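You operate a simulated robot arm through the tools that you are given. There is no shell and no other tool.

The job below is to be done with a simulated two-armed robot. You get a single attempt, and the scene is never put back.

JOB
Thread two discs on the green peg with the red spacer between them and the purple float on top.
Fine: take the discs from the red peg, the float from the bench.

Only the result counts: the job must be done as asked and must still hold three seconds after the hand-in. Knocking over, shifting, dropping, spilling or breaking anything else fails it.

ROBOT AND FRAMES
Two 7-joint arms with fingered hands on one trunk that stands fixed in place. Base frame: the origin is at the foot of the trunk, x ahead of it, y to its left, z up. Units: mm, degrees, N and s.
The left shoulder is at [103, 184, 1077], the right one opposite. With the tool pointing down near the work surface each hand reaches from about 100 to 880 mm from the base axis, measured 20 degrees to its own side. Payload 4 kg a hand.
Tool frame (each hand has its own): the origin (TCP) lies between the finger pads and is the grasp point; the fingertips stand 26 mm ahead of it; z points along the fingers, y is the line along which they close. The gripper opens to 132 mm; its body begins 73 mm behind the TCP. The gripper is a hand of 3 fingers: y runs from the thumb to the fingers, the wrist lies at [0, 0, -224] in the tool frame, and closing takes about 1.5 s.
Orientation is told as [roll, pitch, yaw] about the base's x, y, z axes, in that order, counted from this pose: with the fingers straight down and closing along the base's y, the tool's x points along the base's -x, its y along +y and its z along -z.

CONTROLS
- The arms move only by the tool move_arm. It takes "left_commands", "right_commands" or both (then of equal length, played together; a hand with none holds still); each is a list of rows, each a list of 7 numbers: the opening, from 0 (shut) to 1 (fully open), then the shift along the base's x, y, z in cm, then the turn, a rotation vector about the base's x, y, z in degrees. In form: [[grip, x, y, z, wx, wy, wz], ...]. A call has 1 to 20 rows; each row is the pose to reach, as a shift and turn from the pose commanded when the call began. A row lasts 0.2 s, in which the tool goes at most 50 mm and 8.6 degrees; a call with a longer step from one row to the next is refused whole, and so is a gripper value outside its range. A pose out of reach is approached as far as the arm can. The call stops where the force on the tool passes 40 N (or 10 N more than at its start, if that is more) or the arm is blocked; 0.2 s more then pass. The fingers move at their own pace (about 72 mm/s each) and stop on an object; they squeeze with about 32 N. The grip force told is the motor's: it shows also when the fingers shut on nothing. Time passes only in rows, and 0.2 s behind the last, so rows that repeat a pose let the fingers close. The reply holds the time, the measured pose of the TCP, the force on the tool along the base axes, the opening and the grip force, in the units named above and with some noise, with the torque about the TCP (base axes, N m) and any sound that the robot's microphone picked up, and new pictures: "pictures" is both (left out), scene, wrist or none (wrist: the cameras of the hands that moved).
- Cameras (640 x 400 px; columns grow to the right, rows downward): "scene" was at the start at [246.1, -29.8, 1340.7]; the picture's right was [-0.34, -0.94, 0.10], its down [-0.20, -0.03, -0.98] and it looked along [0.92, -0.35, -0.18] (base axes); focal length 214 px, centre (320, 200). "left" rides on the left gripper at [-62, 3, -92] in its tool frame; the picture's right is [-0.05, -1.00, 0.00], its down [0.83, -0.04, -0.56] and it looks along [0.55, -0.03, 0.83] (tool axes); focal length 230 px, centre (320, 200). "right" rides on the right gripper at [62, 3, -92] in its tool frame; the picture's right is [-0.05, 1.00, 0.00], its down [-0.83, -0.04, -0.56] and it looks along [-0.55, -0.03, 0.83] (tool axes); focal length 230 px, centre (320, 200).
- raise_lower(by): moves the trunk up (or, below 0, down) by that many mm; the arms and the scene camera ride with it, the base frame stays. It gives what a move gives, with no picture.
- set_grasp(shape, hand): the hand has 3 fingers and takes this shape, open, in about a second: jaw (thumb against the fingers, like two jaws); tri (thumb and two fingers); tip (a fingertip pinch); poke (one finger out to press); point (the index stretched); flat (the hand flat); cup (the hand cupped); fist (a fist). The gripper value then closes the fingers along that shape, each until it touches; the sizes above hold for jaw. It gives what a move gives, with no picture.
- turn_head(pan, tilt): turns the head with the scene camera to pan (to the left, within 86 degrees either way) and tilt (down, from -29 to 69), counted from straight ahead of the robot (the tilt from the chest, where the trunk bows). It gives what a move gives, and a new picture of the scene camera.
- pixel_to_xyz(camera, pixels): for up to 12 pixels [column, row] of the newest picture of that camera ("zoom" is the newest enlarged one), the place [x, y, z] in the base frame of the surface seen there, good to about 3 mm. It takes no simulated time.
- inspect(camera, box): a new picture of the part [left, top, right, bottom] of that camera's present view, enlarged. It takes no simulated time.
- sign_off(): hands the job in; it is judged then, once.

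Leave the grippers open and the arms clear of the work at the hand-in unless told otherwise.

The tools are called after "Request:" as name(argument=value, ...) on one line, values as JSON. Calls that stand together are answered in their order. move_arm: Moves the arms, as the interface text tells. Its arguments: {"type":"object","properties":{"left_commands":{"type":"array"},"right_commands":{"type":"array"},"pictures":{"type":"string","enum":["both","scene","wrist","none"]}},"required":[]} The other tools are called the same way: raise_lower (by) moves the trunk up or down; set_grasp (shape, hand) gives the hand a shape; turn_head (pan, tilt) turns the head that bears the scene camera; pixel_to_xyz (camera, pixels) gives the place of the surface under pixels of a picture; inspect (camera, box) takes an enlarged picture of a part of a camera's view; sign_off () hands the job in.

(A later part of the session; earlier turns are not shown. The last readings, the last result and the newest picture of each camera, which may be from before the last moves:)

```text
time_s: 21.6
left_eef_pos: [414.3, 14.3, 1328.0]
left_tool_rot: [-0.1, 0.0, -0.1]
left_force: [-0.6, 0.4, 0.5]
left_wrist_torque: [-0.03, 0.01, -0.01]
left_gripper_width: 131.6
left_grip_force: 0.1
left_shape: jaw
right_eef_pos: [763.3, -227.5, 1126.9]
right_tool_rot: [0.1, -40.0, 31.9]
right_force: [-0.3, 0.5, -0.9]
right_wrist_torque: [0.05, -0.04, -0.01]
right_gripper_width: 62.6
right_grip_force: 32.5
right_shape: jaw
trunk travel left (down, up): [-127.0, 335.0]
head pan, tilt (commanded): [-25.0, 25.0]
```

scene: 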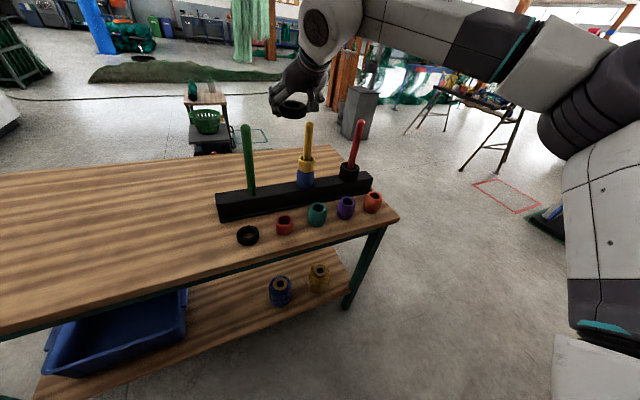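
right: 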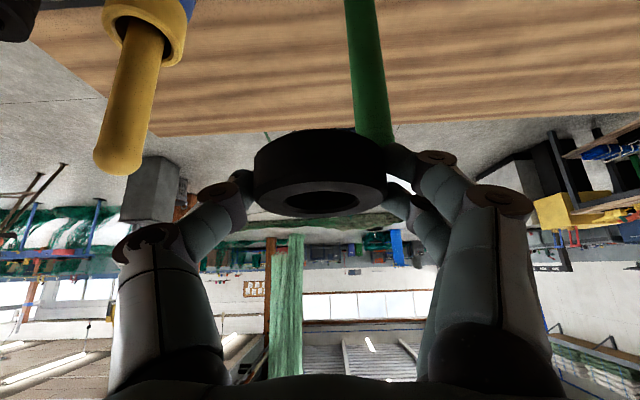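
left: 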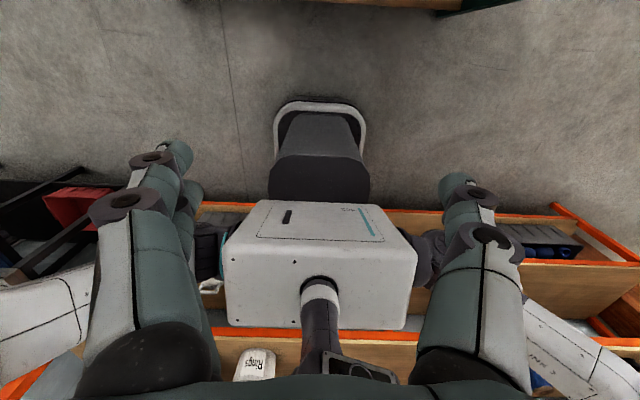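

Yaw is done. Now I'll move toward the point above the green peg, TCP about (790.7,-119.5).

Request:
move_arm(right_commands=[[0.2, 0.6, 2.5, 0, 0, 0, 0], [0.2, 1.3, 5, 0, 0, 0, 0], [0.2, 2, 7.5, 0, 0, 0, 0], [0.2, 2.6, 10.75, 0, 0, 0, 0], [0.2, 2.6, 10.75, 0, 0, 0, 0]], pictures="both")

```text
time_s: 22.8
left_eef_pos: [412.8, 14.2, 1328.7]
left_tool_rot: [0.0, 0.0, -0.1]
left_force: [0.0, -0.4, 0.2]
left_wrist_torque: [-0.04, -0.03, 0.0]
left_gripper_width: 131.7
left_grip_force: 0.0
left_shape: jaw
right_eef_pos: [789.3, -128.5, 1127.6]
right_tool_rot: [0.2, -40.1, 31.9]
right_force: [0.0, 0.0, -0.5]
right_wrist_torque: [-0.03, 0.01, 0.03]
right_gripper_width: 63.1
right_grip_force: 32.5
right_shape: jaw
right hand out of reach, approached as far as the arm can: row 4, 5
trunk travel left (down, up): [-127.0, 335.0]
head pan, tilt (commanded): [-25.0, 25.0]
```

scene: 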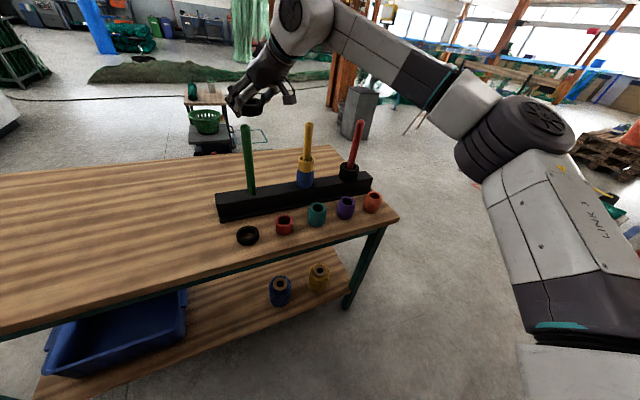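
right: 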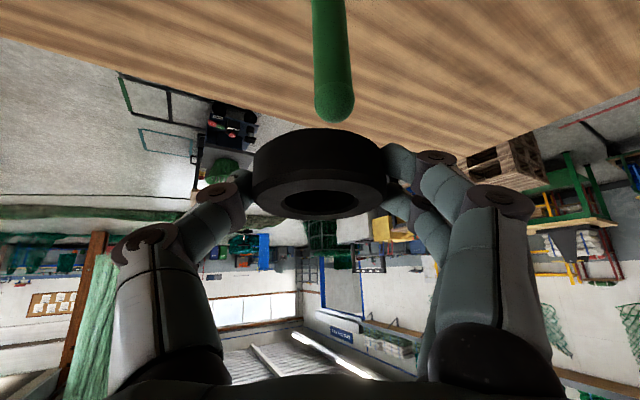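

Very close: it stopped at (789,-128.5), 9 mm short. I'll back off slightly and yaw another 18°.

Request:
move_arm(right_commands=[[0.2, 0, -1.5, 0, 0, 0, 0], [0.2, 0, -2, 0, 0, 0, 6], [0.2, 0, -2, 0, 0, 0, 12], [0.2, 0, -2, 0, 0, 0, 18], [0.2, 0.2, -1, 0, 0, 0, 18], [0.2, 0.4, 0, 0, 0, 0, 18], [0.2, 0.4, 0.7, 0, 0, 0, 18], [0.2, 0.4, 0.7, 0, 0, 0, 18]], pictures="both")

```text
time_s: 24.6
left_eef_pos: [412.6, 13.9, 1327.6]
left_tool_rot: [0.0, 0.0, 0.0]
left_force: [0.5, -0.2, 0.5]
left_wrist_torque: [-0.03, -0.01, 0.03]
left_gripper_width: 131.6
left_grip_force: 0.1
left_shape: jaw
right_eef_pos: [794.8, -144.5, 1125.2]
right_tool_rot: [0.1, -40.0, 49.9]
right_force: [0.3, 0.6, -0.9]
right_wrist_torque: [0.0, 0.02, 0.01]
right_gripper_width: 62.8
right_grip_force: 32.1
right_shape: jaw
right hand out of reach, approached as far as the arm can: row 5, 6, 7, 8
trunk travel left (down, up): [-127.0, 335.0]
head pan, tilt (commanded): [-25.0, 25.0]
```

scene: 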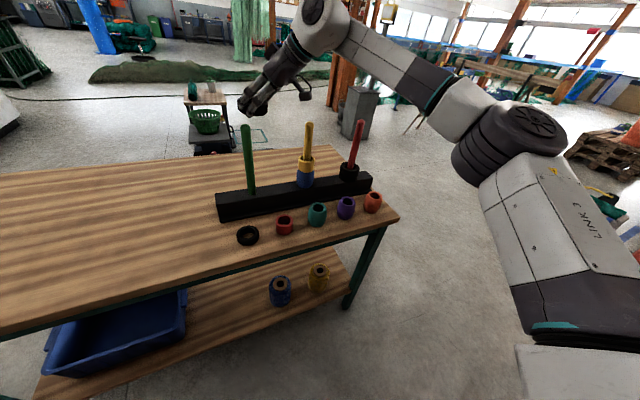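
right: 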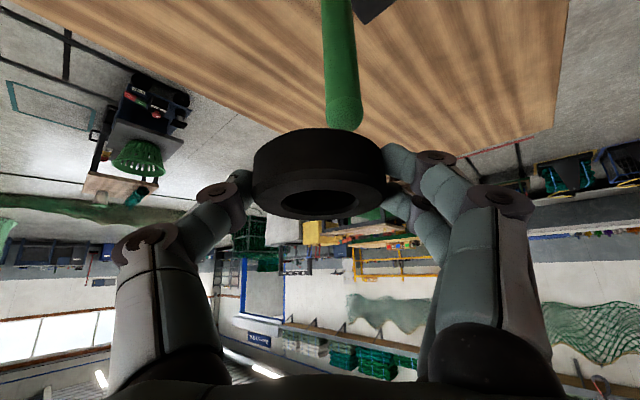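

More yaw made it worse, so the limit is probably the wrist bend, with the wrist now well above the shoulder. Raising the trunk 200 mm puts the shoulders higher relative to the work. The arms ride up with it and there is only free air above.

Request:
raise_lower(by=200)

```text
time_s: 26.7
left_eef_pos: [414.1, 13.7, 1527.3]
left_tool_rot: [-0.1, 0.0, 0.0]
left_force: [0.4, -1.1, 0.6]
left_wrist_torque: [0.0, 0.01, 0.0]
left_gripper_width: 132.0
left_grip_force: 0.0
left_shape: jaw
right_eef_pos: [685.6, -144.9, 1509.1]
right_tool_rot: [-15.5, -47.8, 60.8]
right_force: [-0.5, 0.0, -1.2]
right_wrist_torque: [0.01, 0.02, -0.01]
right_gripper_width: 62.9
right_grip_force: 31.5
right_shape: jaw
trunk travel left (down, up): [-327.0, 135.0]
head pan, tilt (commanded): [-25.0, 25.0]
```

The trunk rose, but the right hand also swung to a different pose: (686,-145,1509), rotation [-15.5,-47.8,60.8]. I'll look before doing anything else.

Request:
turn_head(pan=-25, tilt=28)

Request:
inspect(camera="right", box=[0, 0, 640, 400])

```text
time_s: 27.4
left_eef_pos: [413.4, 13.5, 1527.4]
left_tool_rot: [0.0, 0.0, 0.0]
left_force: [0.2, -0.9, -0.3]
left_wrist_torque: [0.03, 0.01, 0.01]
left_gripper_width: 132.0
left_grip_force: 0.0
left_shape: jaw
right_eef_pos: [686.0, -145.4, 1508.9]
right_tool_rot: [-15.5, -47.8, 60.7]
right_force: [0.1, -0.2, -0.5]
right_wrist_torque: [0.0, 0.0, -0.03]
right_gripper_width: 63.0
right_grip_force: 32.0
right_shape: jaw
trunk travel left (down, up): [-327.0, 135.0]
head pan, tilt (commanded): [-25.0, 28.0]
```

scene: 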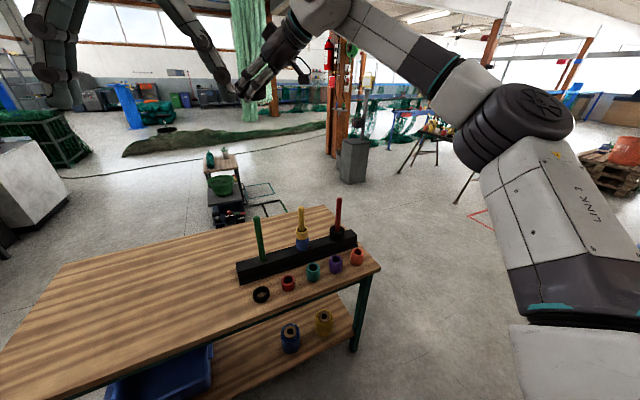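

```text
1.00 times, centred on (320, 200) of right (not enlarged: the box is as wide or as high as the picture)
```

zoom: 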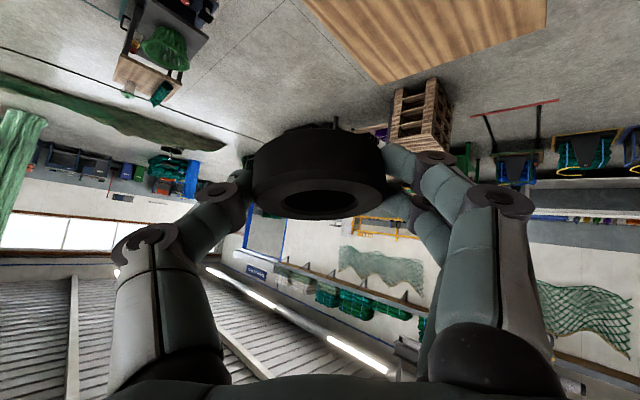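

The disc is still held and nothing was touched. I'll send a stationary command to see what the arm treats as its reference pose.

Request:
move_arm(right_commands=[[0.2, 0, 0, 0, 0, 0, 0]], pictures="none")

```text
time_s: 27.8
left_eef_pos: [413.1, 12.9, 1528.5]
left_tool_rot: [0.0, 0.0, 0.0]
left_force: [0.4, -0.7, 0.9]
left_wrist_torque: [-0.03, 0.02, -0.02]
left_gripper_width: 131.9
left_grip_force: 0.1
left_shape: jaw
right_eef_pos: [686.5, -144.7, 1509.5]
right_tool_rot: [-15.5, -47.8, 60.7]
right_force: [-0.9, 0.2, -0.7]
right_wrist_torque: [0.02, -0.01, 0.01]
right_gripper_width: 62.7
right_grip_force: 31.8
right_shape: jaw
trunk travel left (down, up): [-327.0, 135.0]
head pan, tilt (commanded): [-25.0, 28.0]
```

The reference is the actual pose. I computed the turn that brings the hand back to tilt -40° with yaw 30°: rotation vector (2.35, 13.45, -19.8). I'll apply it while moving down to about (700,-200,1180), still above all the peg tops.

Request:
move_arm(right_commands=[[0.2, 0, -0.7, -4, 0.59, 3.36, -4.95], [0.2, 0, -1.4, -8, 1.18, 6.73, -9.9], [0.2, 0.4, -2.1, -12, 1.76, 10.1, -14.85], [0.2, 0.8, -2.8, -16, 2.35, 13.45, -19.8], [0.2, 1.2, -3.5, -20, 2.35, 13.45, -19.8], [0.2, 1.4, -4.2, -24, 2.35, 13.45, -19.8], [0.2, 1.4, -4.9, -28, 2.35, 13.45, -19.8], [0.2, 1.4, -5.5, -32.9, 2.35, 13.45, -19.8], [0.2, 1.4, -5.5, -32.9, 2.35, 13.45, -19.8]], pictures="both")

```text
time_s: 29.8
left_eef_pos: [412.9, 13.3, 1527.9]
left_tool_rot: [0.0, 0.0, 0.1]
left_force: [-0.4, 0.2, -0.1]
left_wrist_torque: [0.02, 0.01, 0.01]
left_gripper_width: 131.9
left_grip_force: 0.0
left_shape: jaw
right_eef_pos: [700.8, -199.6, 1181.0]
right_tool_rot: [0.0, -40.1, 30.1]
right_force: [-0.9, 1.0, 0.2]
right_wrist_torque: [0.01, 0.01, -0.01]
right_gripper_width: 62.8
right_grip_force: 32.0
right_shape: jaw
trunk travel left (down, up): [-327.0, 135.0]
head pan, tilt (commanded): [-25.0, 28.0]
```

scene: 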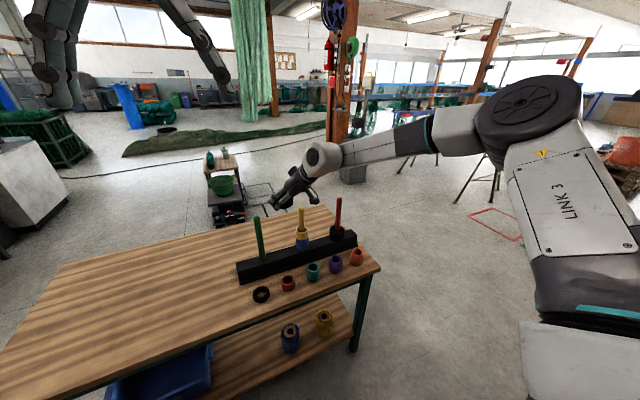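
right: 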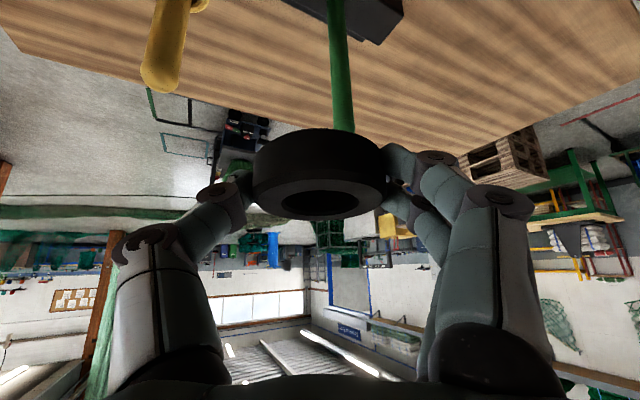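

The hand is back at tilt -40°, yaw 30°, with the disc level. Now I'll move to above the green peg, TCP (790.5,-119), keeping the height.

Request:
move_arm(right_commands=[[0.2, 2, 1.8, 0, 0, 0, 0], [0.2, 4.5, 4, -1, 0, 0, 0], [0.2, 7, 6.3, -2, 0, 0, 0], [0.2, 9, 8.05, -4, 0, 0, 0], [0.2, 9, 8.05, -5, 0, 0, 0], [0.2, 9, 8.05, -5, 0, 0, 0]], pictures="both")

```text
time_s: 31.2
left_eef_pos: [414.2, 13.5, 1529.2]
left_tool_rot: [0.0, 0.0, 0.0]
left_force: [0.6, -0.5, 0.2]
left_wrist_torque: [-0.02, 0.02, 0.0]
left_gripper_width: 131.8
left_grip_force: 0.0
left_shape: jaw
right_eef_pos: [743.6, -150.5, 1147.0]
right_tool_rot: [0.0, -40.1, 30.0]
right_force: [-0.4, 0.8, -1.3]
right_wrist_torque: [-0.03, 0.02, 0.01]
right_gripper_width: 62.2
right_grip_force: 31.9
right_shape: jaw
right hand out of reach, approached as far as the arm can: row 3, 4, 5, 6
trunk travel left (down, up): [-327.0, 135.0]
head pan, tilt (commanded): [-25.0, 28.0]
```

scene: 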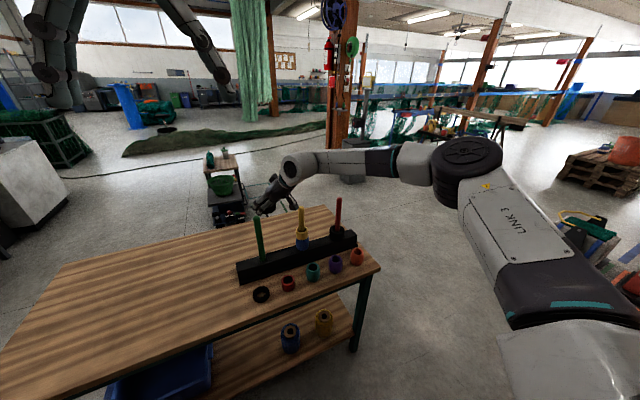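
right: 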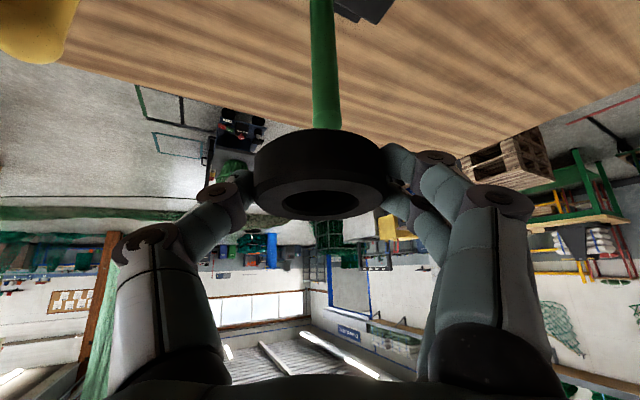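

The raised trunk made it worse (stopped at (744,-150,1147)), with the elbow now high and to the right. The forearm comes from the right, so a larger yaw may align the wrist. I'll back off and test yaw 60° in free air.

Request:
move_arm(right_commands=[[0.2, -1, -2, 2, 0, 0, 0], [0.2, -3, -4, 3.5, 0, 0, 0], [0.2, -3, -4, 3.5, 0, 0, 8], [0.2, -3, -4, 3.5, 0, 0, 16], [0.2, -3, -4, 3.5, 0, 0, 24], [0.2, -3, -4, 3.5, 0, 0, 30], [0.2, -1, -2, 3.5, 0, 0, 30], [0.2, 1, 0, 3.5, 0, 0, 30], [0.2, 3, 2, 3.5, 0, 0, 30], [0.2, 5, 3, 3.5, 0, 0, 30]], pictures="both")

```text
time_s: 33.4
left_eef_pos: [414.4, 14.1, 1528.5]
left_tool_rot: [-0.1, 0.1, 0.0]
left_force: [0.2, -0.2, -0.3]
left_wrist_torque: [0.01, 0.06, -0.02]
left_gripper_width: 132.1
left_grip_force: 0.1
left_shape: jaw
right_eef_pos: [731.0, -155.7, 1184.0]
right_tool_rot: [0.0, -40.0, 60.0]
right_force: [-0.2, 0.6, -1.2]
right_wrist_torque: [-0.02, 0.05, -0.01]
right_gripper_width: 62.2
right_grip_force: 31.4
right_shape: jaw
right hand out of reach, approached as far as the arm can: row 8, 9, 10
trunk travel left (down, up): [-327.0, 135.0]
head pan, tilt (commanded): [-25.0, 28.0]
```

scene: 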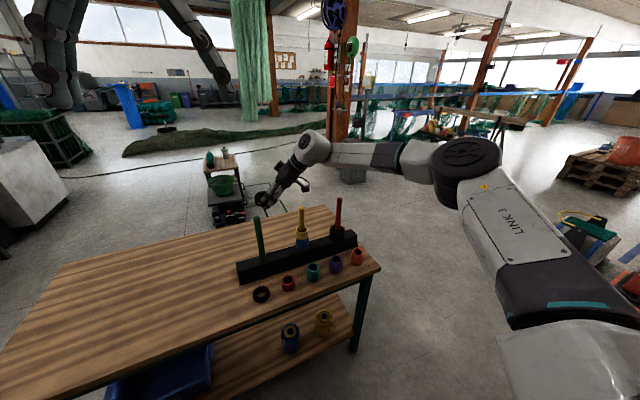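
right: 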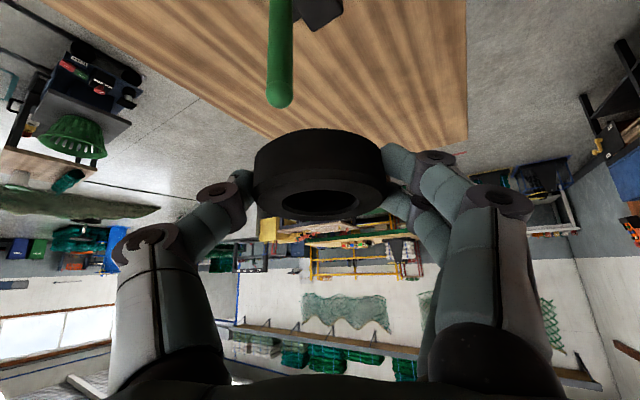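

I want to know which part of the arm is limiting, so I'll measure the arm links as seen by the scene camera: elbow disc (465,158), upper arm, forearm and wrist.

Request:
pixel_to_xyz(camera="scene", pixels=[[465, 155], [445, 180], [490, 170], [515, 225], [545, 305], [570, 370], [415, 165], [385, 155], [345, 152], [315, 148], [290, 175], [265, 197]])

```text
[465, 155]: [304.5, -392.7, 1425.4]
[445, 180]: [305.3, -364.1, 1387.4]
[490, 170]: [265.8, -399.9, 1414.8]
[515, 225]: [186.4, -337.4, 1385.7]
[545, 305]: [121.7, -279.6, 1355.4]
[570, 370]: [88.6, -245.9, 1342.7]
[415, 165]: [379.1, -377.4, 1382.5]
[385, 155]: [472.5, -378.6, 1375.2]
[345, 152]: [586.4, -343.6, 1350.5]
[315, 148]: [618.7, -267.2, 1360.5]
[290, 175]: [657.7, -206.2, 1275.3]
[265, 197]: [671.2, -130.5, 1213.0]
```

The elbow sits high and to the right, about (305,-410,1390). I'll test whether another path helps: pull the hand back to x≈600 at the green peg's y with yaw 30°, then extend forward.

Request:
move_arm(right_commands=[[0.2, -4, 0, 0, 0, 0, -7.5], [0.2, -8, 0, 0, 0, 0, -15], [0.2, -12, 1, 0, 0, 0, -22.5], [0.2, -14, 2.5, 0, 0, 0, -30], [0.2, -14, 4, 0, 0, 0, -30], [0.2, -14, 4, 0, 0, 0, -30]], pictures="scene")

```text
time_s: 34.8
left_eef_pos: [413.5, 14.6, 1528.5]
left_tool_rot: [0.0, 0.0, -0.1]
left_force: [0.0, 0.5, -0.3]
left_wrist_torque: [-0.02, -0.02, 0.0]
left_gripper_width: 132.0
left_grip_force: 0.0
left_shape: jaw
right_eef_pos: [590.8, -117.0, 1185.7]
right_tool_rot: [-0.1, -40.1, 30.2]
right_force: [-0.1, 0.2, -1.0]
right_wrist_torque: [0.01, 0.02, 0.0]
right_gripper_width: 62.2
right_grip_force: 32.3
right_shape: jaw
trunk travel left (down, up): [-327.0, 135.0]
head pan, tilt (commanded): [-25.0, 28.0]
```

scene: 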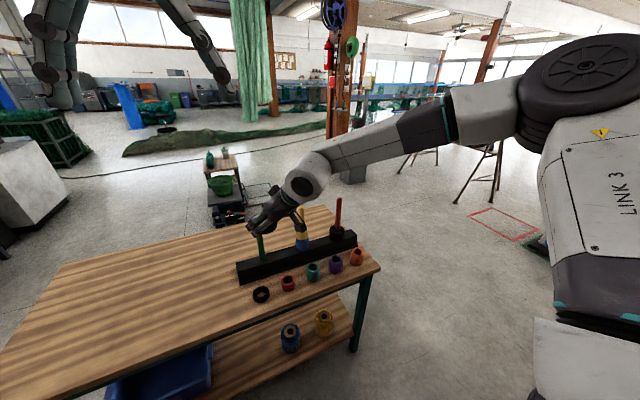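

That pose is reachable. Now I'll extend straight forward in x, watching where it limits.

Request:
move_arm(right_commands=[[0.2, 2.5, 0, 0, 0, 0, 0], [0.2, 5, 0, 0, 0, 0, 0], [0.2, 7.5, 0, 0, 0, 0, 0], [0.2, 10, 0, 0, 0, 0, 0], [0.2, 12.5, 0, 0, 0, 0, 0], [0.2, 15, 0, 0, 0, 0, 0], [0.2, 17.5, 0, 0, 0, 0, 0], [0.2, 20, 0, 0, 0, 0, 0]], pictures="scene")

```text
time_s: 36.6
left_eef_pos: [415.2, 13.6, 1527.3]
left_tool_rot: [0.1, -0.1, 0.0]
left_force: [0.3, 0.1, 0.5]
left_wrist_torque: [0.0, 0.03, 0.02]
left_gripper_width: 131.7
left_grip_force: 0.1
left_shape: jaw
right_eef_pos: [748.5, -144.8, 1191.7]
right_tool_rot: [0.1, -40.1, 30.0]
right_force: [-0.5, 0.0, -1.1]
right_wrist_torque: [0.0, 0.01, 0.01]
right_gripper_width: 62.0
right_grip_force: 32.2
right_shape: jaw
right hand out of reach, approached as far as the arm can: row 6, 7, 8
trunk travel left (down, up): [-327.0, 135.0]
head pan, tilt (commanded): [-25.0, 28.0]
```

scene: 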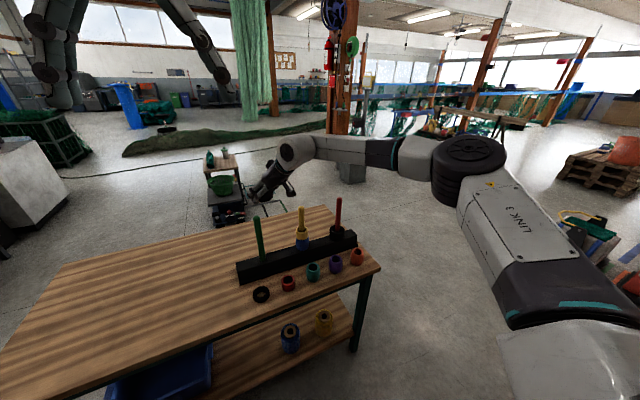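

Same boundary again. I'll measure the arm in this limit state to work out which joint is stopping it.

Request:
pixel_to_xyz(camera="scene", pixels=[[468, 150], [440, 185], [495, 170], [515, 225], [545, 300], [570, 370], [410, 155], [375, 152], [340, 148], [297, 152], [285, 165], [268, 190]])

Request:
inspect(camera="scene", box=[240, 100, 640, 350])

```text
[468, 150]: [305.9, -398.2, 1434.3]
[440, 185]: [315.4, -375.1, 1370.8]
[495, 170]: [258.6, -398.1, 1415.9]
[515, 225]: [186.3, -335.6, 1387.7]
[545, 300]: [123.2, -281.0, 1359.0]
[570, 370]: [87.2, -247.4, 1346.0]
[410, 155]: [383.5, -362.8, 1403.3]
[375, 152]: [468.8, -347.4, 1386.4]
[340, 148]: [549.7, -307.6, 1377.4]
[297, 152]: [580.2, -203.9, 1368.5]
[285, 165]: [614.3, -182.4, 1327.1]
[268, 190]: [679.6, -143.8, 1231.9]
```

```text
1.60 times, centred on (440, 225) of scene
```

zoom: 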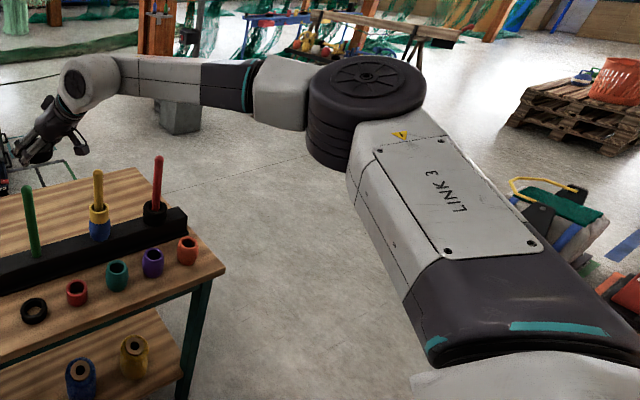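

The upper arm stops at the same attitude each time, so a shoulder-roll type limit is blocking. I'll test whether a shallower tilt (55° instead of 40°) gives more reach from here. This is free air well above the pegs.

Request:
move_arm(right_commands=[[0.2, 0, 0, 0, 3.75, -6.5, 0], [0.2, 0, 0, 0, 7.5, -13, 0], [0.2, 2, 1.5, 0, 7.5, -13, 0], [0.2, 4, 3, 0, 7.5, -13, 0], [0.2, 4, 3, 0, 7.5, -13, 0]], pictures="none")

```text
time_s: 37.8
left_eef_pos: [412.3, 13.8, 1528.2]
left_tool_rot: [0.0, -0.1, -0.1]
left_force: [-0.3, -0.7, -0.5]
left_wrist_torque: [0.01, -0.03, 0.02]
left_gripper_width: 131.6
left_grip_force: 0.1
left_shape: jaw
right_eef_pos: [773.0, -125.5, 1190.9]
right_tool_rot: [0.0, -55.1, 30.1]
right_force: [-0.5, -0.9, -0.8]
right_wrist_torque: [-0.04, -0.01, 0.02]
right_gripper_width: 61.8
right_grip_force: 32.1
right_shape: jaw
right hand out of reach, approached as far as the arm can: row 4, 5
trunk travel left (down, up): [-327.0, 135.0]
head pan, tilt (commanded): [-25.0, 28.0]
```

This is informative. The wrist point stops on the same surface whatever the tilt, and comparing trunk 0 with trunk +200, the allowed surface moves outward when the shoulder is lower. So I should lower the trunk rather than raise it. First I'll bring the hand back and up to a comfortable pose at tilt 40°, yaw 30°, so it has plenty of height to ride down.

Request:
move_arm(right_commands=[[0.2, -3, -2.5, 2.5, -2.5, 4.33, 0], [0.2, -6, -5, 5, -5, 8.67, 0], [0.2, -9, -7.5, 8, -7.5, 13, 0], [0.2, -12, -10, 11, -7.5, 13, 0], [0.2, -14, -13, 14, -7.5, 13, 0], [0.2, -15, -15, 18, -7.5, 13, 0], [0.2, -16, -16, 22, -7.5, 13, 0], [0.2, -17, -17, 26, -7.5, 13, 0], [0.2, -17, -17, 28, -7.5, 13, 0], [0.2, -17, -17, 28, -7.5, 13, 0]], pictures="none")

```text
time_s: 40.0
left_eef_pos: [413.9, 13.7, 1528.7]
left_tool_rot: [0.1, 0.0, 0.1]
left_force: [0.5, 0.1, 1.6]
left_wrist_torque: [0.03, -0.04, 0.01]
left_gripper_width: 131.9
left_grip_force: 0.0
left_shape: jaw
right_eef_pos: [603.1, -296.1, 1470.9]
right_tool_rot: [0.1, -40.1, 30.0]
right_force: [-0.6, -0.2, -0.3]
right_wrist_torque: [-0.01, 0.01, -0.05]
right_gripper_width: 61.8
right_grip_force: 32.0
right_shape: jaw
trunk travel left (down, up): [-327.0, 135.0]
head pan, tilt (commanded): [-25.0, 28.0]
```

The right hand is at (603,-296,1471) with the disc held. I'll lower the trunk by 150 first and check that both hands ride straight down.

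Request:
raise_lower(by=-150)

Request:
inspect(camera="right", box=[160, 80, 480, 280])

```text
time_s: 41.7
left_eef_pos: [412.3, 14.0, 1379.2]
left_tool_rot: [-0.1, -0.1, 0.0]
left_force: [0.0, -0.7, 0.0]
left_wrist_torque: [0.0, -0.03, 0.04]
left_gripper_width: 132.2
left_grip_force: 0.1
left_shape: jaw
right_eef_pos: [603.1, -294.9, 1322.6]
right_tool_rot: [0.0, -40.1, 30.1]
right_force: [-0.2, -0.6, -0.9]
right_wrist_torque: [-0.01, 0.04, 0.01]
right_gripper_width: 62.0
right_grip_force: 31.5
right_shape: jaw
trunk travel left (down, up): [-177.0, 285.0]
head pan, tilt (commanded): [-25.0, 28.0]
```

```text
2.00 times, centred on (320, 180) of right
```

zoom: 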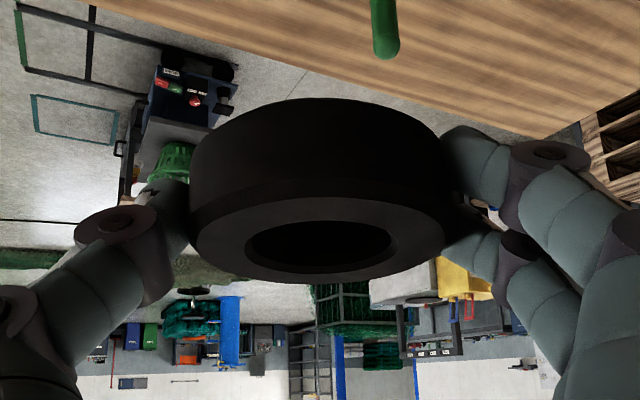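

Both hands rode down exactly and the disc is still level in the grip. I'll lower the remaining 170.

Request:
raise_lower(by=-170)

Request:
turn_head(pan=-25, tilt=20)

```text
time_s: 43.6
left_eef_pos: [525.1, 14.4, 1098.3]
left_tool_rot: [-0.2, 12.6, 0.0]
left_force: [-0.7, 0.2, -0.1]
left_wrist_torque: [0.03, -0.04, 0.02]
left_gripper_width: 131.8
left_grip_force: 0.0
left_shape: jaw
right_eef_pos: [603.2, -294.0, 1152.1]
right_tool_rot: [0.0, -40.3, 30.1]
right_force: [0.0, 0.4, -1.0]
right_wrist_torque: [-0.02, 0.01, 0.0]
right_gripper_width: 61.9
right_grip_force: 31.8
right_shape: jaw
trunk travel left (down, up): [-7.0, 455.0]
head pan, tilt (commanded): [-25.0, 28.0]
```

```text
time_s: 44.3
left_eef_pos: [526.3, 13.2, 1096.6]
left_tool_rot: [0.0, 12.8, -0.1]
left_force: [0.2, -0.4, 0.3]
left_wrist_torque: [0.0, 0.02, 0.02]
left_gripper_width: 131.9
left_grip_force: 0.1
left_shape: jaw
right_eef_pos: [605.3, -294.3, 1150.9]
right_tool_rot: [-0.1, -40.0, 30.0]
right_force: [-0.4, 0.8, -1.3]
right_wrist_torque: [0.0, 0.04, -0.01]
right_gripper_width: 61.9
right_grip_force: 31.6
right_shape: jaw
trunk travel left (down, up): [-7.0, 455.0]
head pan, tilt (commanded): [-25.0, 20.0]
```

scene: 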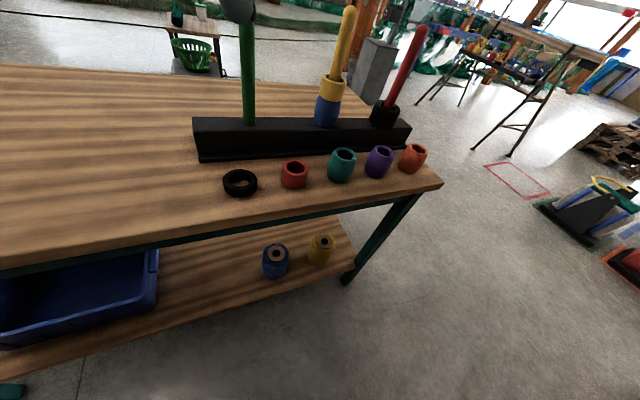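

The trunk bows forward at this height. The right hand kept its pose, but the left hand was pushed to (525,14,1098), free of everything though closer than I like. I'll move the left hand up, left and back out of the way.

Request:
move_arm(left_commands=[[1, -1, 3, 1, 0, 0, 0], [1, -2, 7, 3, 0, 0, 0], [1, -4, 11, 5, 0, 0, 0], [1, -6, 15, 7, 0, 0, 0], [1, -8, 19, 9, 0, 0, 0], [1, -8, 22, 10, 0, 0, 0], [1, -8, 22, 10, 0, 0, 0]], pictures="both")

```text
time_s: 45.9
left_eef_pos: [434.7, 134.6, 1069.1]
left_tool_rot: [-0.2, 12.8, 0.0]
left_force: [-0.5, 0.0, 0.1]
left_wrist_torque: [-0.01, 0.0, 0.02]
left_gripper_width: 132.1
left_grip_force: 0.2
left_shape: jaw
left hand out of reach, approached as far as the arm can: row 1, 2, 3, 4, 5, 6, 7
right_eef_pos: [604.8, -293.5, 1150.3]
right_tool_rot: [0.0, -40.0, 30.0]
right_force: [-0.2, 0.1, -0.9]
right_wrist_torque: [-0.02, 0.03, 0.01]
right_gripper_width: 62.1
right_grip_force: 31.7
right_shape: jaw
trunk travel left (down, up): [-7.0, 455.0]
head pan, tilt (commanded): [-25.0, 20.0]
```

scene: 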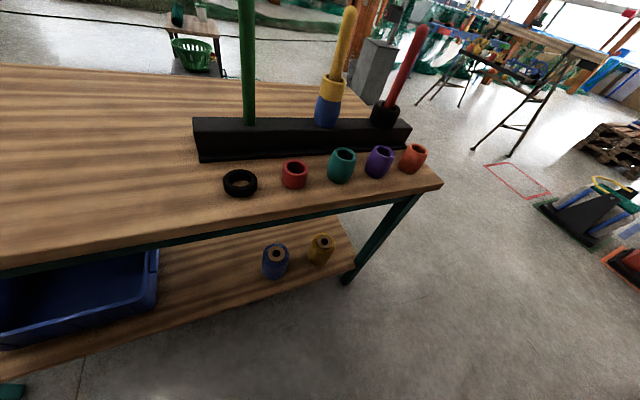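
left: 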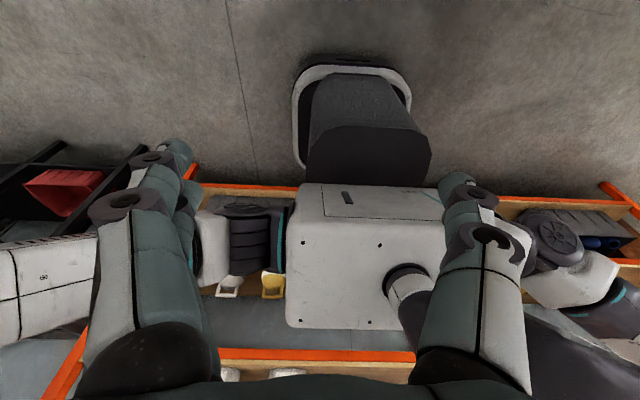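

The left hand is now at (435,135,1069), clear of the work. Next I'll move the right hand with the disc toward the point above the green peg.

Request:
move_arm(right_commands=[[0.2, 2, 2, 0, 0, 0, 0], [0.2, 5, 4.7, 0, 0, 0, 0], [0.2, 8, 7.5, 0, 0, 0, 0], [0.2, 11, 10.3, 0, 0, 0, 0], [0.2, 14, 13, 0, 0, 0, 0], [0.2, 17, 16, 0, 0, 0, 0], [0.2, 18.6, 17.4, 0, 0, 0, 0], [0.2, 18.6, 17.4, 0, 0, 0, 0]], pictures="both")

```text
time_s: 47.7
left_eef_pos: [436.5, 134.8, 1069.7]
left_tool_rot: [-0.3, 12.8, -0.1]
left_force: [0.6, -0.8, -0.4]
left_wrist_torque: [0.01, 0.01, 0.01]
left_gripper_width: 131.9
left_grip_force: 0.2
left_shape: jaw
right_eef_pos: [761.2, -150.1, 1149.0]
right_tool_rot: [0.2, -39.9, 29.8]
right_force: [0.2, 0.9, -0.5]
right_wrist_torque: [0.03, 0.02, 0.01]
right_gripper_width: 61.6
right_grip_force: 32.0
right_shape: jaw
right hand out of reach, approached as far as the arm can: row 6, 7, 8
trunk travel left (down, up): [-7.0, 455.0]
head pan, tilt (commanded): [-25.0, 20.0]
```

scene: 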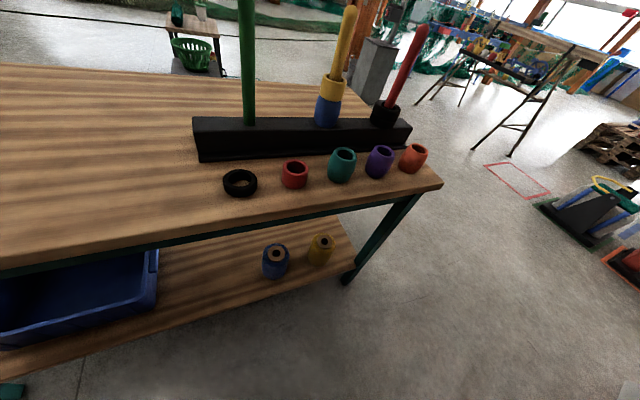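
right: 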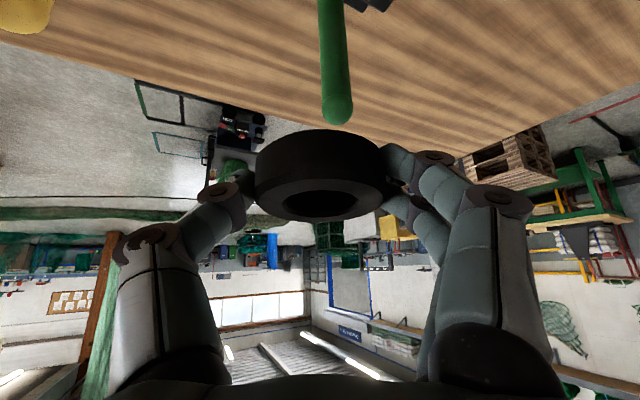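

At the lowest trunk setting the stop was at (761,-150,1149). Putting all the limit poses together, the wrist point is bounded by a dome around a height about 210 mm above the shoulder. A 50° tilt (wrist further back) should fit under it from TCP z≈1130 down to ≈920 at this trunk height. Tilting 10° still leaves about 5 mm clearance all round in the hole. I'll back off, tilt to 50°, drop to z 1115 and try again.

Request:
move_arm(right_commands=[[0.2, -2, -2, 0, 0, 0, 0], [0.2, -4, -4, -1, 2.5, -4.33, 0], [0.2, -4, -4, -2, 5, -8.66, 0], [0.2, -4, -4, -3.4, 5, -8.66, 0], [0.2, -2, -2, -3.4, 5, -8.66, 0], [0.2, 0, 0, -3.4, 5, -8.66, 0], [0.2, 1.5, 1.6, -3.4, 5, -8.66, 0], [0.2, 2.75, 3.0, -3.4, 5, -8.66, 0], [0.2, 2.75, 3.0, -3.4, 5, -8.66, 0]], pictures="both")

```text
time_s: 49.7
left_eef_pos: [434.2, 133.7, 1070.1]
left_tool_rot: [-0.2, 12.6, 0.0]
left_force: [0.1, 0.5, 0.3]
left_wrist_torque: [-0.01, 0.01, 0.01]
left_gripper_width: 131.8
left_grip_force: 0.0
left_shape: jaw
right_eef_pos: [786.0, -120.7, 1116.8]
right_tool_rot: [-0.1, -50.0, 30.0]
right_force: [0.5, 1.0, -0.7]
right_wrist_torque: [-0.03, 0.0, -0.04]
right_gripper_width: 61.7
right_grip_force: 32.2
right_shape: jaw
trunk travel left (down, up): [-7.0, 455.0]
head pan, tilt (commanded): [-25.0, 20.0]
```

scene: 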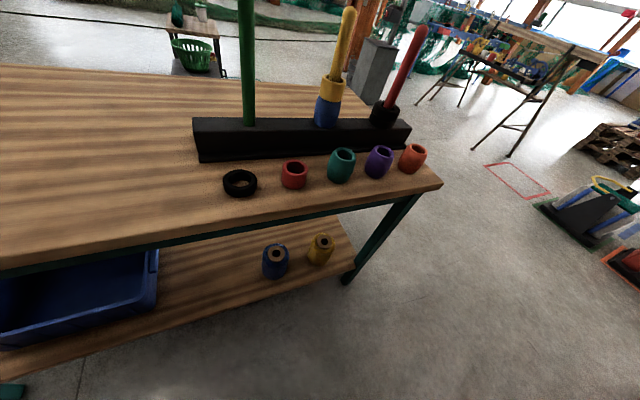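
right: 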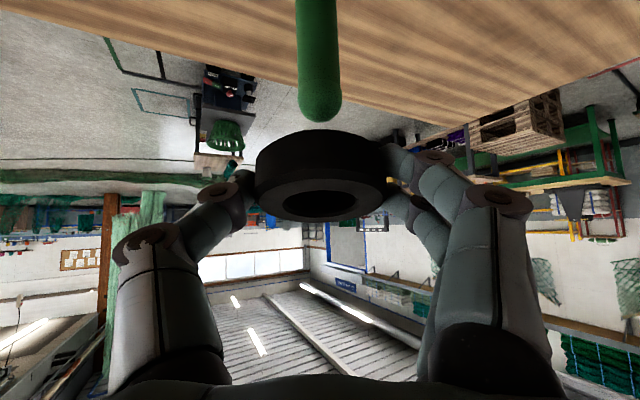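

It reached (786,-121,1117). The green peg's tip appears at (320,100), lined up with the disc. I'll raise the head's view and measure the peg tip and disc from both cameras.

Request:
turn_head(pan=-12, tilt=-5)

Request:
pixel_to_xyz(camera="right", pixels=[[318, 40], [318, 80], [320, 105], [301, 80], [338, 80], [320, 160], [320, 140], [262, 165], [380, 165], [320, 190], [290, 205], [350, 205]])

```text
time_s: 50.6
left_eef_pos: [434.9, 135.1, 1068.7]
left_tool_rot: [-0.2, 12.8, -0.1]
left_force: [0.2, 0.1, 0.4]
left_wrist_torque: [0.02, -0.01, 0.02]
left_gripper_width: 131.8
left_grip_force: 0.0
left_shape: jaw
right_eef_pos: [787.5, -120.7, 1116.7]
right_tool_rot: [0.0, -49.9, 30.1]
right_force: [-0.7, 0.0, -0.6]
right_wrist_torque: [-0.01, 0.03, 0.02]
right_gripper_width: 61.4
right_grip_force: 31.9
right_shape: jaw
trunk travel left (down, up): [-7.0, 455.0]
head pan, tilt (commanded): [-12.0, -5.0]
```

scene: 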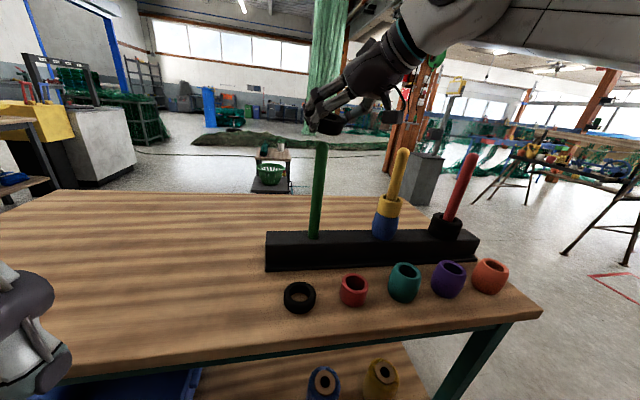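

```text
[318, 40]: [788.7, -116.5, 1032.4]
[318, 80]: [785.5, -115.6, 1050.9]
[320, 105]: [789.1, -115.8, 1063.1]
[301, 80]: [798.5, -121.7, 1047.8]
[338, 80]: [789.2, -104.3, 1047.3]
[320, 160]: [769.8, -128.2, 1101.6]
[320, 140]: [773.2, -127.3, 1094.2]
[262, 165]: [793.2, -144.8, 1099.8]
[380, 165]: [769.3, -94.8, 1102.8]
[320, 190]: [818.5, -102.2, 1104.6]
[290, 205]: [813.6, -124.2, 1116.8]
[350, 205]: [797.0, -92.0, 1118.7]
```

The disc centre (about (800,-111)) lines up with the peg centre (about (798,-111.5)) to within 2 mm. I'll lower 50 mm in small steps so the disc goes over the peg tip.

Request:
move_arm(right_commands=[[0.2, 0, 0, -1, 0, 0, 0], [0.2, 0, 0, -2, 0, 0, 0], [0.2, 0, 0, -3, 0, 0, 0], [0.2, 0, 0, -4, 0, 0, 0], [0.2, 0, 0, -5, 0, 0, 0]], pictures="both")

Request:
inspect(camera="scene", box=[250, 60, 420, 260])

```text
time_s: 51.8
left_eef_pos: [434.6, 133.8, 1068.1]
left_tool_rot: [-0.1, 12.7, 0.1]
left_force: [-0.1, -0.4, -0.1]
left_wrist_torque: [0.0, -0.01, 0.03]
left_gripper_width: 131.8
left_grip_force: 0.1
left_shape: jaw
right_eef_pos: [786.8, -120.9, 1066.1]
right_tool_rot: [0.0, -50.0, 30.1]
right_force: [-0.1, 0.5, -1.1]
right_wrist_torque: [-0.02, 0.03, 0.01]
right_gripper_width: 61.7
right_grip_force: 32.7
right_shape: jaw
trunk travel left (down, up): [-7.0, 455.0]
head pan, tilt (commanded): [-12.0, -5.0]
```

scene: 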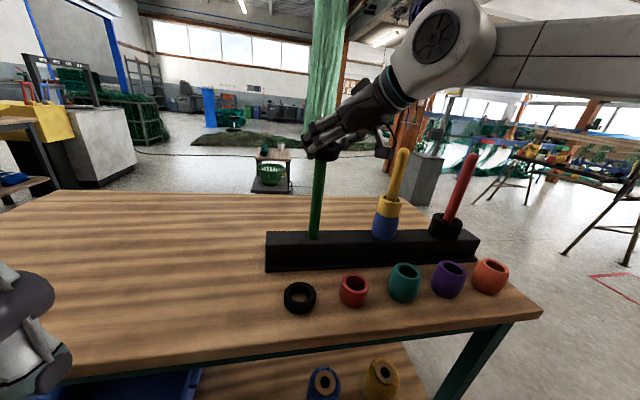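
right: 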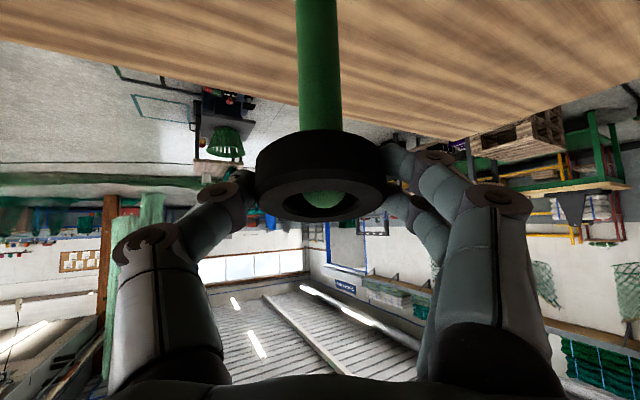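

```text
2.00 times, centred on (335, 160) of scene
```

zoom: 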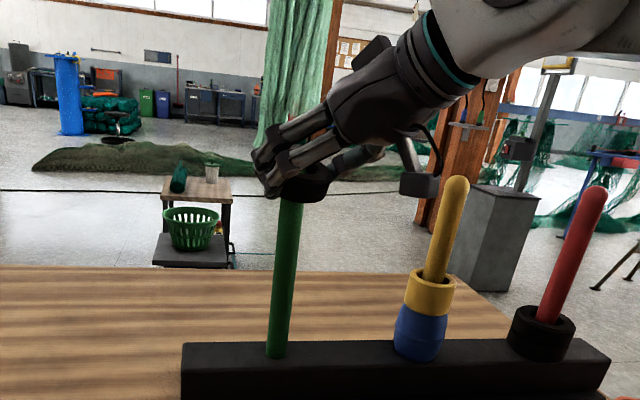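

The peg tip shows green inside the disc's hole at (322,198) with no contact force. I'll zoom in to check centring before going deeper.

Request:
inspect(camera="right", box=[240, 110, 400, 230])

```text
3.33 times, centred on (320, 170) of right
```

zoom: 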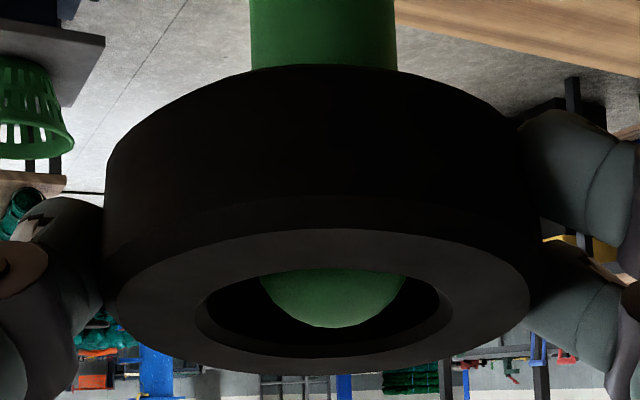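

The peg is well centred in the hole. I'll lower another 100 mm.

Request:
move_arm(right_commands=[[0.2, 0, 0, -1.5, 0, 0, 0], [0.2, 0, 0, -3, 0, 0, 0], [0.2, 0, 0, -4.5, 0, 0, 0], [0.2, 0, 0, -6, 0, 0, 0], [0.2, 0, 0, -7.5, 0, 0, 0], [0.2, 0, 0, -9, 0, 0, 0], [0.2, 0, 0, -10, 0, 0, 0]], pictures="both")

```text
time_s: 53.4
left_eef_pos: [435.0, 133.3, 1070.0]
left_tool_rot: [-0.2, 12.7, 0.0]
left_force: [-0.2, 0.0, 0.0]
left_wrist_torque: [0.01, 0.03, -0.01]
left_gripper_width: 131.9
left_grip_force: 0.1
left_shape: jaw
right_eef_pos: [788.6, -119.4, 966.6]
right_tool_rot: [0.1, -49.9, 29.9]
right_force: [0.7, 0.2, -0.7]
right_wrist_torque: [-0.01, 0.01, 0.01]
right_gripper_width: 61.7
right_grip_force: 32.4
right_shape: jaw
trunk travel left (down, up): [-7.0, 455.0]
head pan, tilt (commanded): [-12.0, -5.0]
```

scene: 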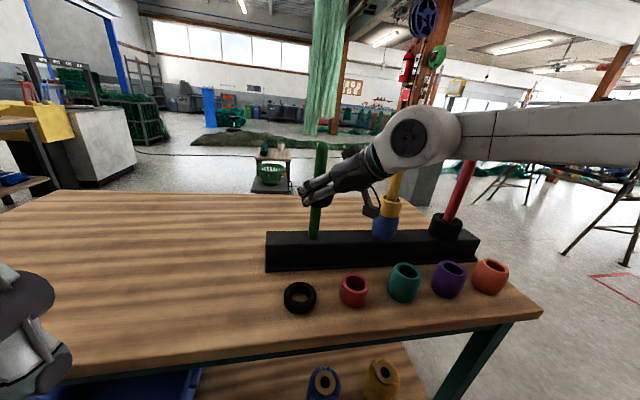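
right: 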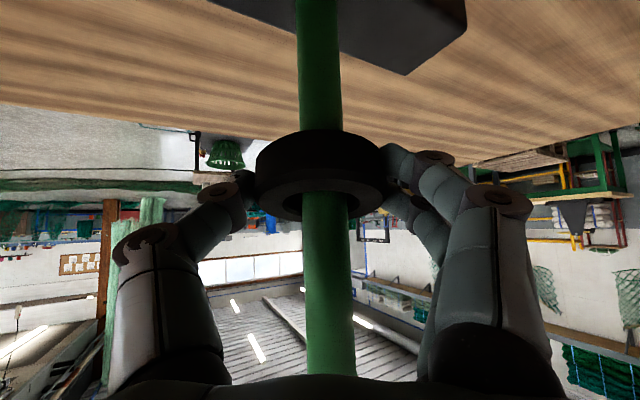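

Going smoothly with no contact force. I'll continue down toward TCP z≈920.

Request:
move_arm(right_commands=[[0.2, 0, 0, -1.2, 0, 0, 0], [0.2, 0, 0, -2.4, 0, 0, 0], [0.2, 0, 0, -3.6, 0, 0, 0], [0.2, 0, 0, -4.6, 0, 0, 0]], pictures="wrist")

```text
time_s: 54.4
left_eef_pos: [434.7, 133.3, 1068.8]
left_tool_rot: [-0.2, 12.8, -0.1]
left_force: [0.6, 0.2, 0.1]
left_wrist_torque: [-0.01, 0.01, -0.04]
left_gripper_width: 131.9
left_grip_force: 0.0
left_shape: jaw
right_eef_pos: [786.9, -120.6, 919.0]
right_tool_rot: [0.0, -50.0, 30.1]
right_force: [-0.2, 0.2, 0.2]
right_wrist_torque: [0.01, 0.04, 0.02]
right_gripper_width: 61.5
right_grip_force: 32.3
right_shape: jaw
trunk travel left (down, up): [-7.0, 455.0]
head pan, tilt (commanded): [-12.0, -5.0]
```

right: 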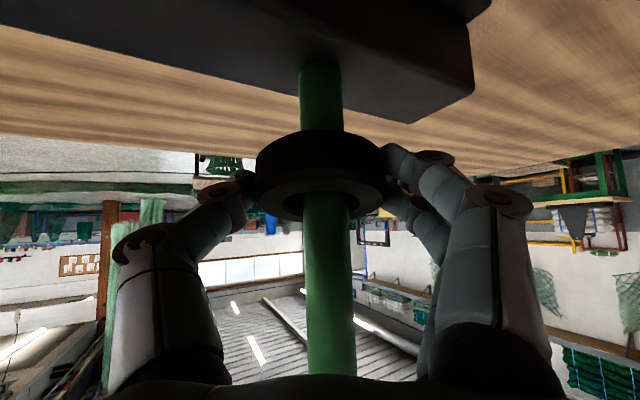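

Still in reach at 919. I'll go on in 5 mm steps to 899 and watch for the reach limit.

Request:
move_arm(right_commands=[[0.2, 0, 0, -0.5, 0, 0, 0], [0.2, 0, 0, -1.0, 0, 0, 0], [0.2, 0, 0, -1.5, 0, 0, 0], [0.2, 0, 0, -2.0, 0, 0, 0]], pictures="wrist")

```text
time_s: 55.4
left_eef_pos: [435.6, 134.0, 1069.0]
left_tool_rot: [-0.2, 12.7, 0.0]
left_force: [0.3, 0.9, 0.2]
left_wrist_torque: [0.01, -0.04, -0.01]
left_gripper_width: 131.8
left_grip_force: 0.1
left_shape: jaw
right_eef_pos: [787.3, -119.8, 900.1]
right_tool_rot: [0.0, -49.9, 30.0]
right_force: [0.3, -0.5, -1.1]
right_wrist_torque: [-0.01, -0.01, 0.01]
right_gripper_width: 61.8
right_grip_force: 32.4
right_shape: jaw
trunk travel left (down, up): [-7.0, 455.0]
head pan, tilt (commanded): [-12.0, -5.0]
```

right: 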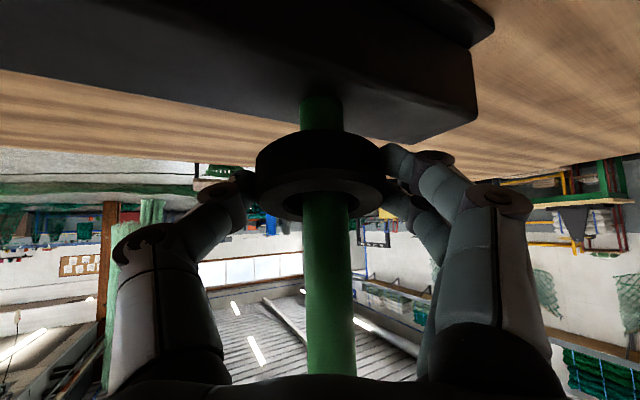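

Still fine at 900. The disc's lowest edge is about TCP-30, so I'll go to about 882 in small steps.

Request:
move_arm(right_commands=[[0.2, 0, 0, -0.5, 0, 0, 0], [0.2, 0, 0, -1.0, 0, 0, 0], [0.2, 0, 0, -1.5, 0, 0, 0], [0.2, 0, 0, -1.8, 0, 0, 0]], pictures="both")

Request:
inspect(camera="scene", box=[250, 130, 450, 290])

```text
time_s: 56.4
left_eef_pos: [434.7, 134.1, 1068.7]
left_tool_rot: [-0.2, 12.7, 0.1]
left_force: [0.0, -0.7, 0.8]
left_wrist_torque: [-0.02, -0.01, -0.02]
left_gripper_width: 131.8
left_grip_force: 0.1
left_shape: jaw
right_eef_pos: [786.9, -119.8, 882.4]
right_tool_rot: [0.0, -50.1, 30.2]
right_force: [0.0, 0.4, -0.6]
right_wrist_torque: [-0.02, 0.03, -0.01]
right_gripper_width: 61.3
right_grip_force: 31.8
right_shape: jaw
trunk travel left (down, up): [-7.0, 455.0]
head pan, tilt (commanded): [-12.0, -5.0]
```

scene: 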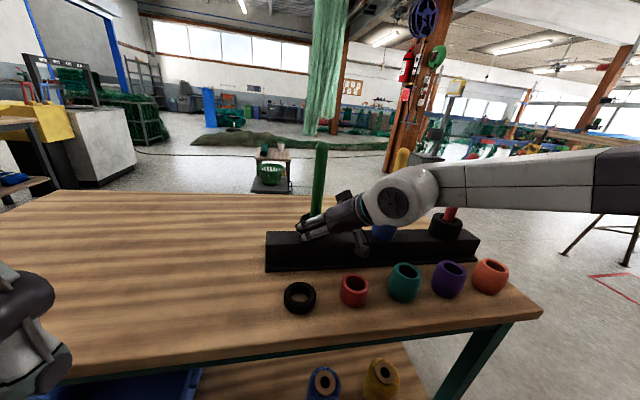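
right: 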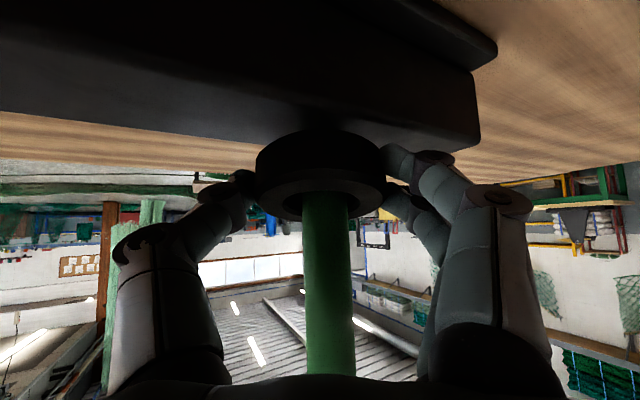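

```text
2.50 times, centred on (350, 210) of scene
```

zoom: 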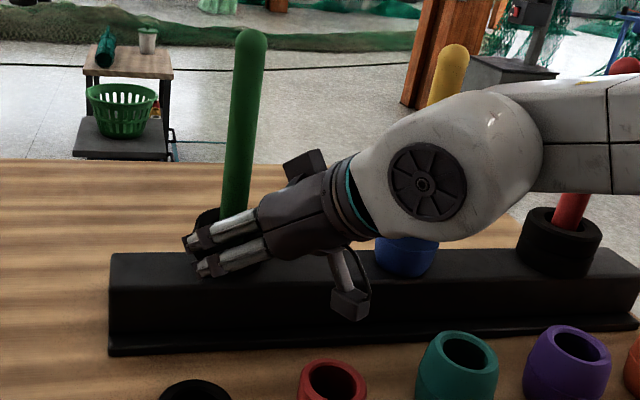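

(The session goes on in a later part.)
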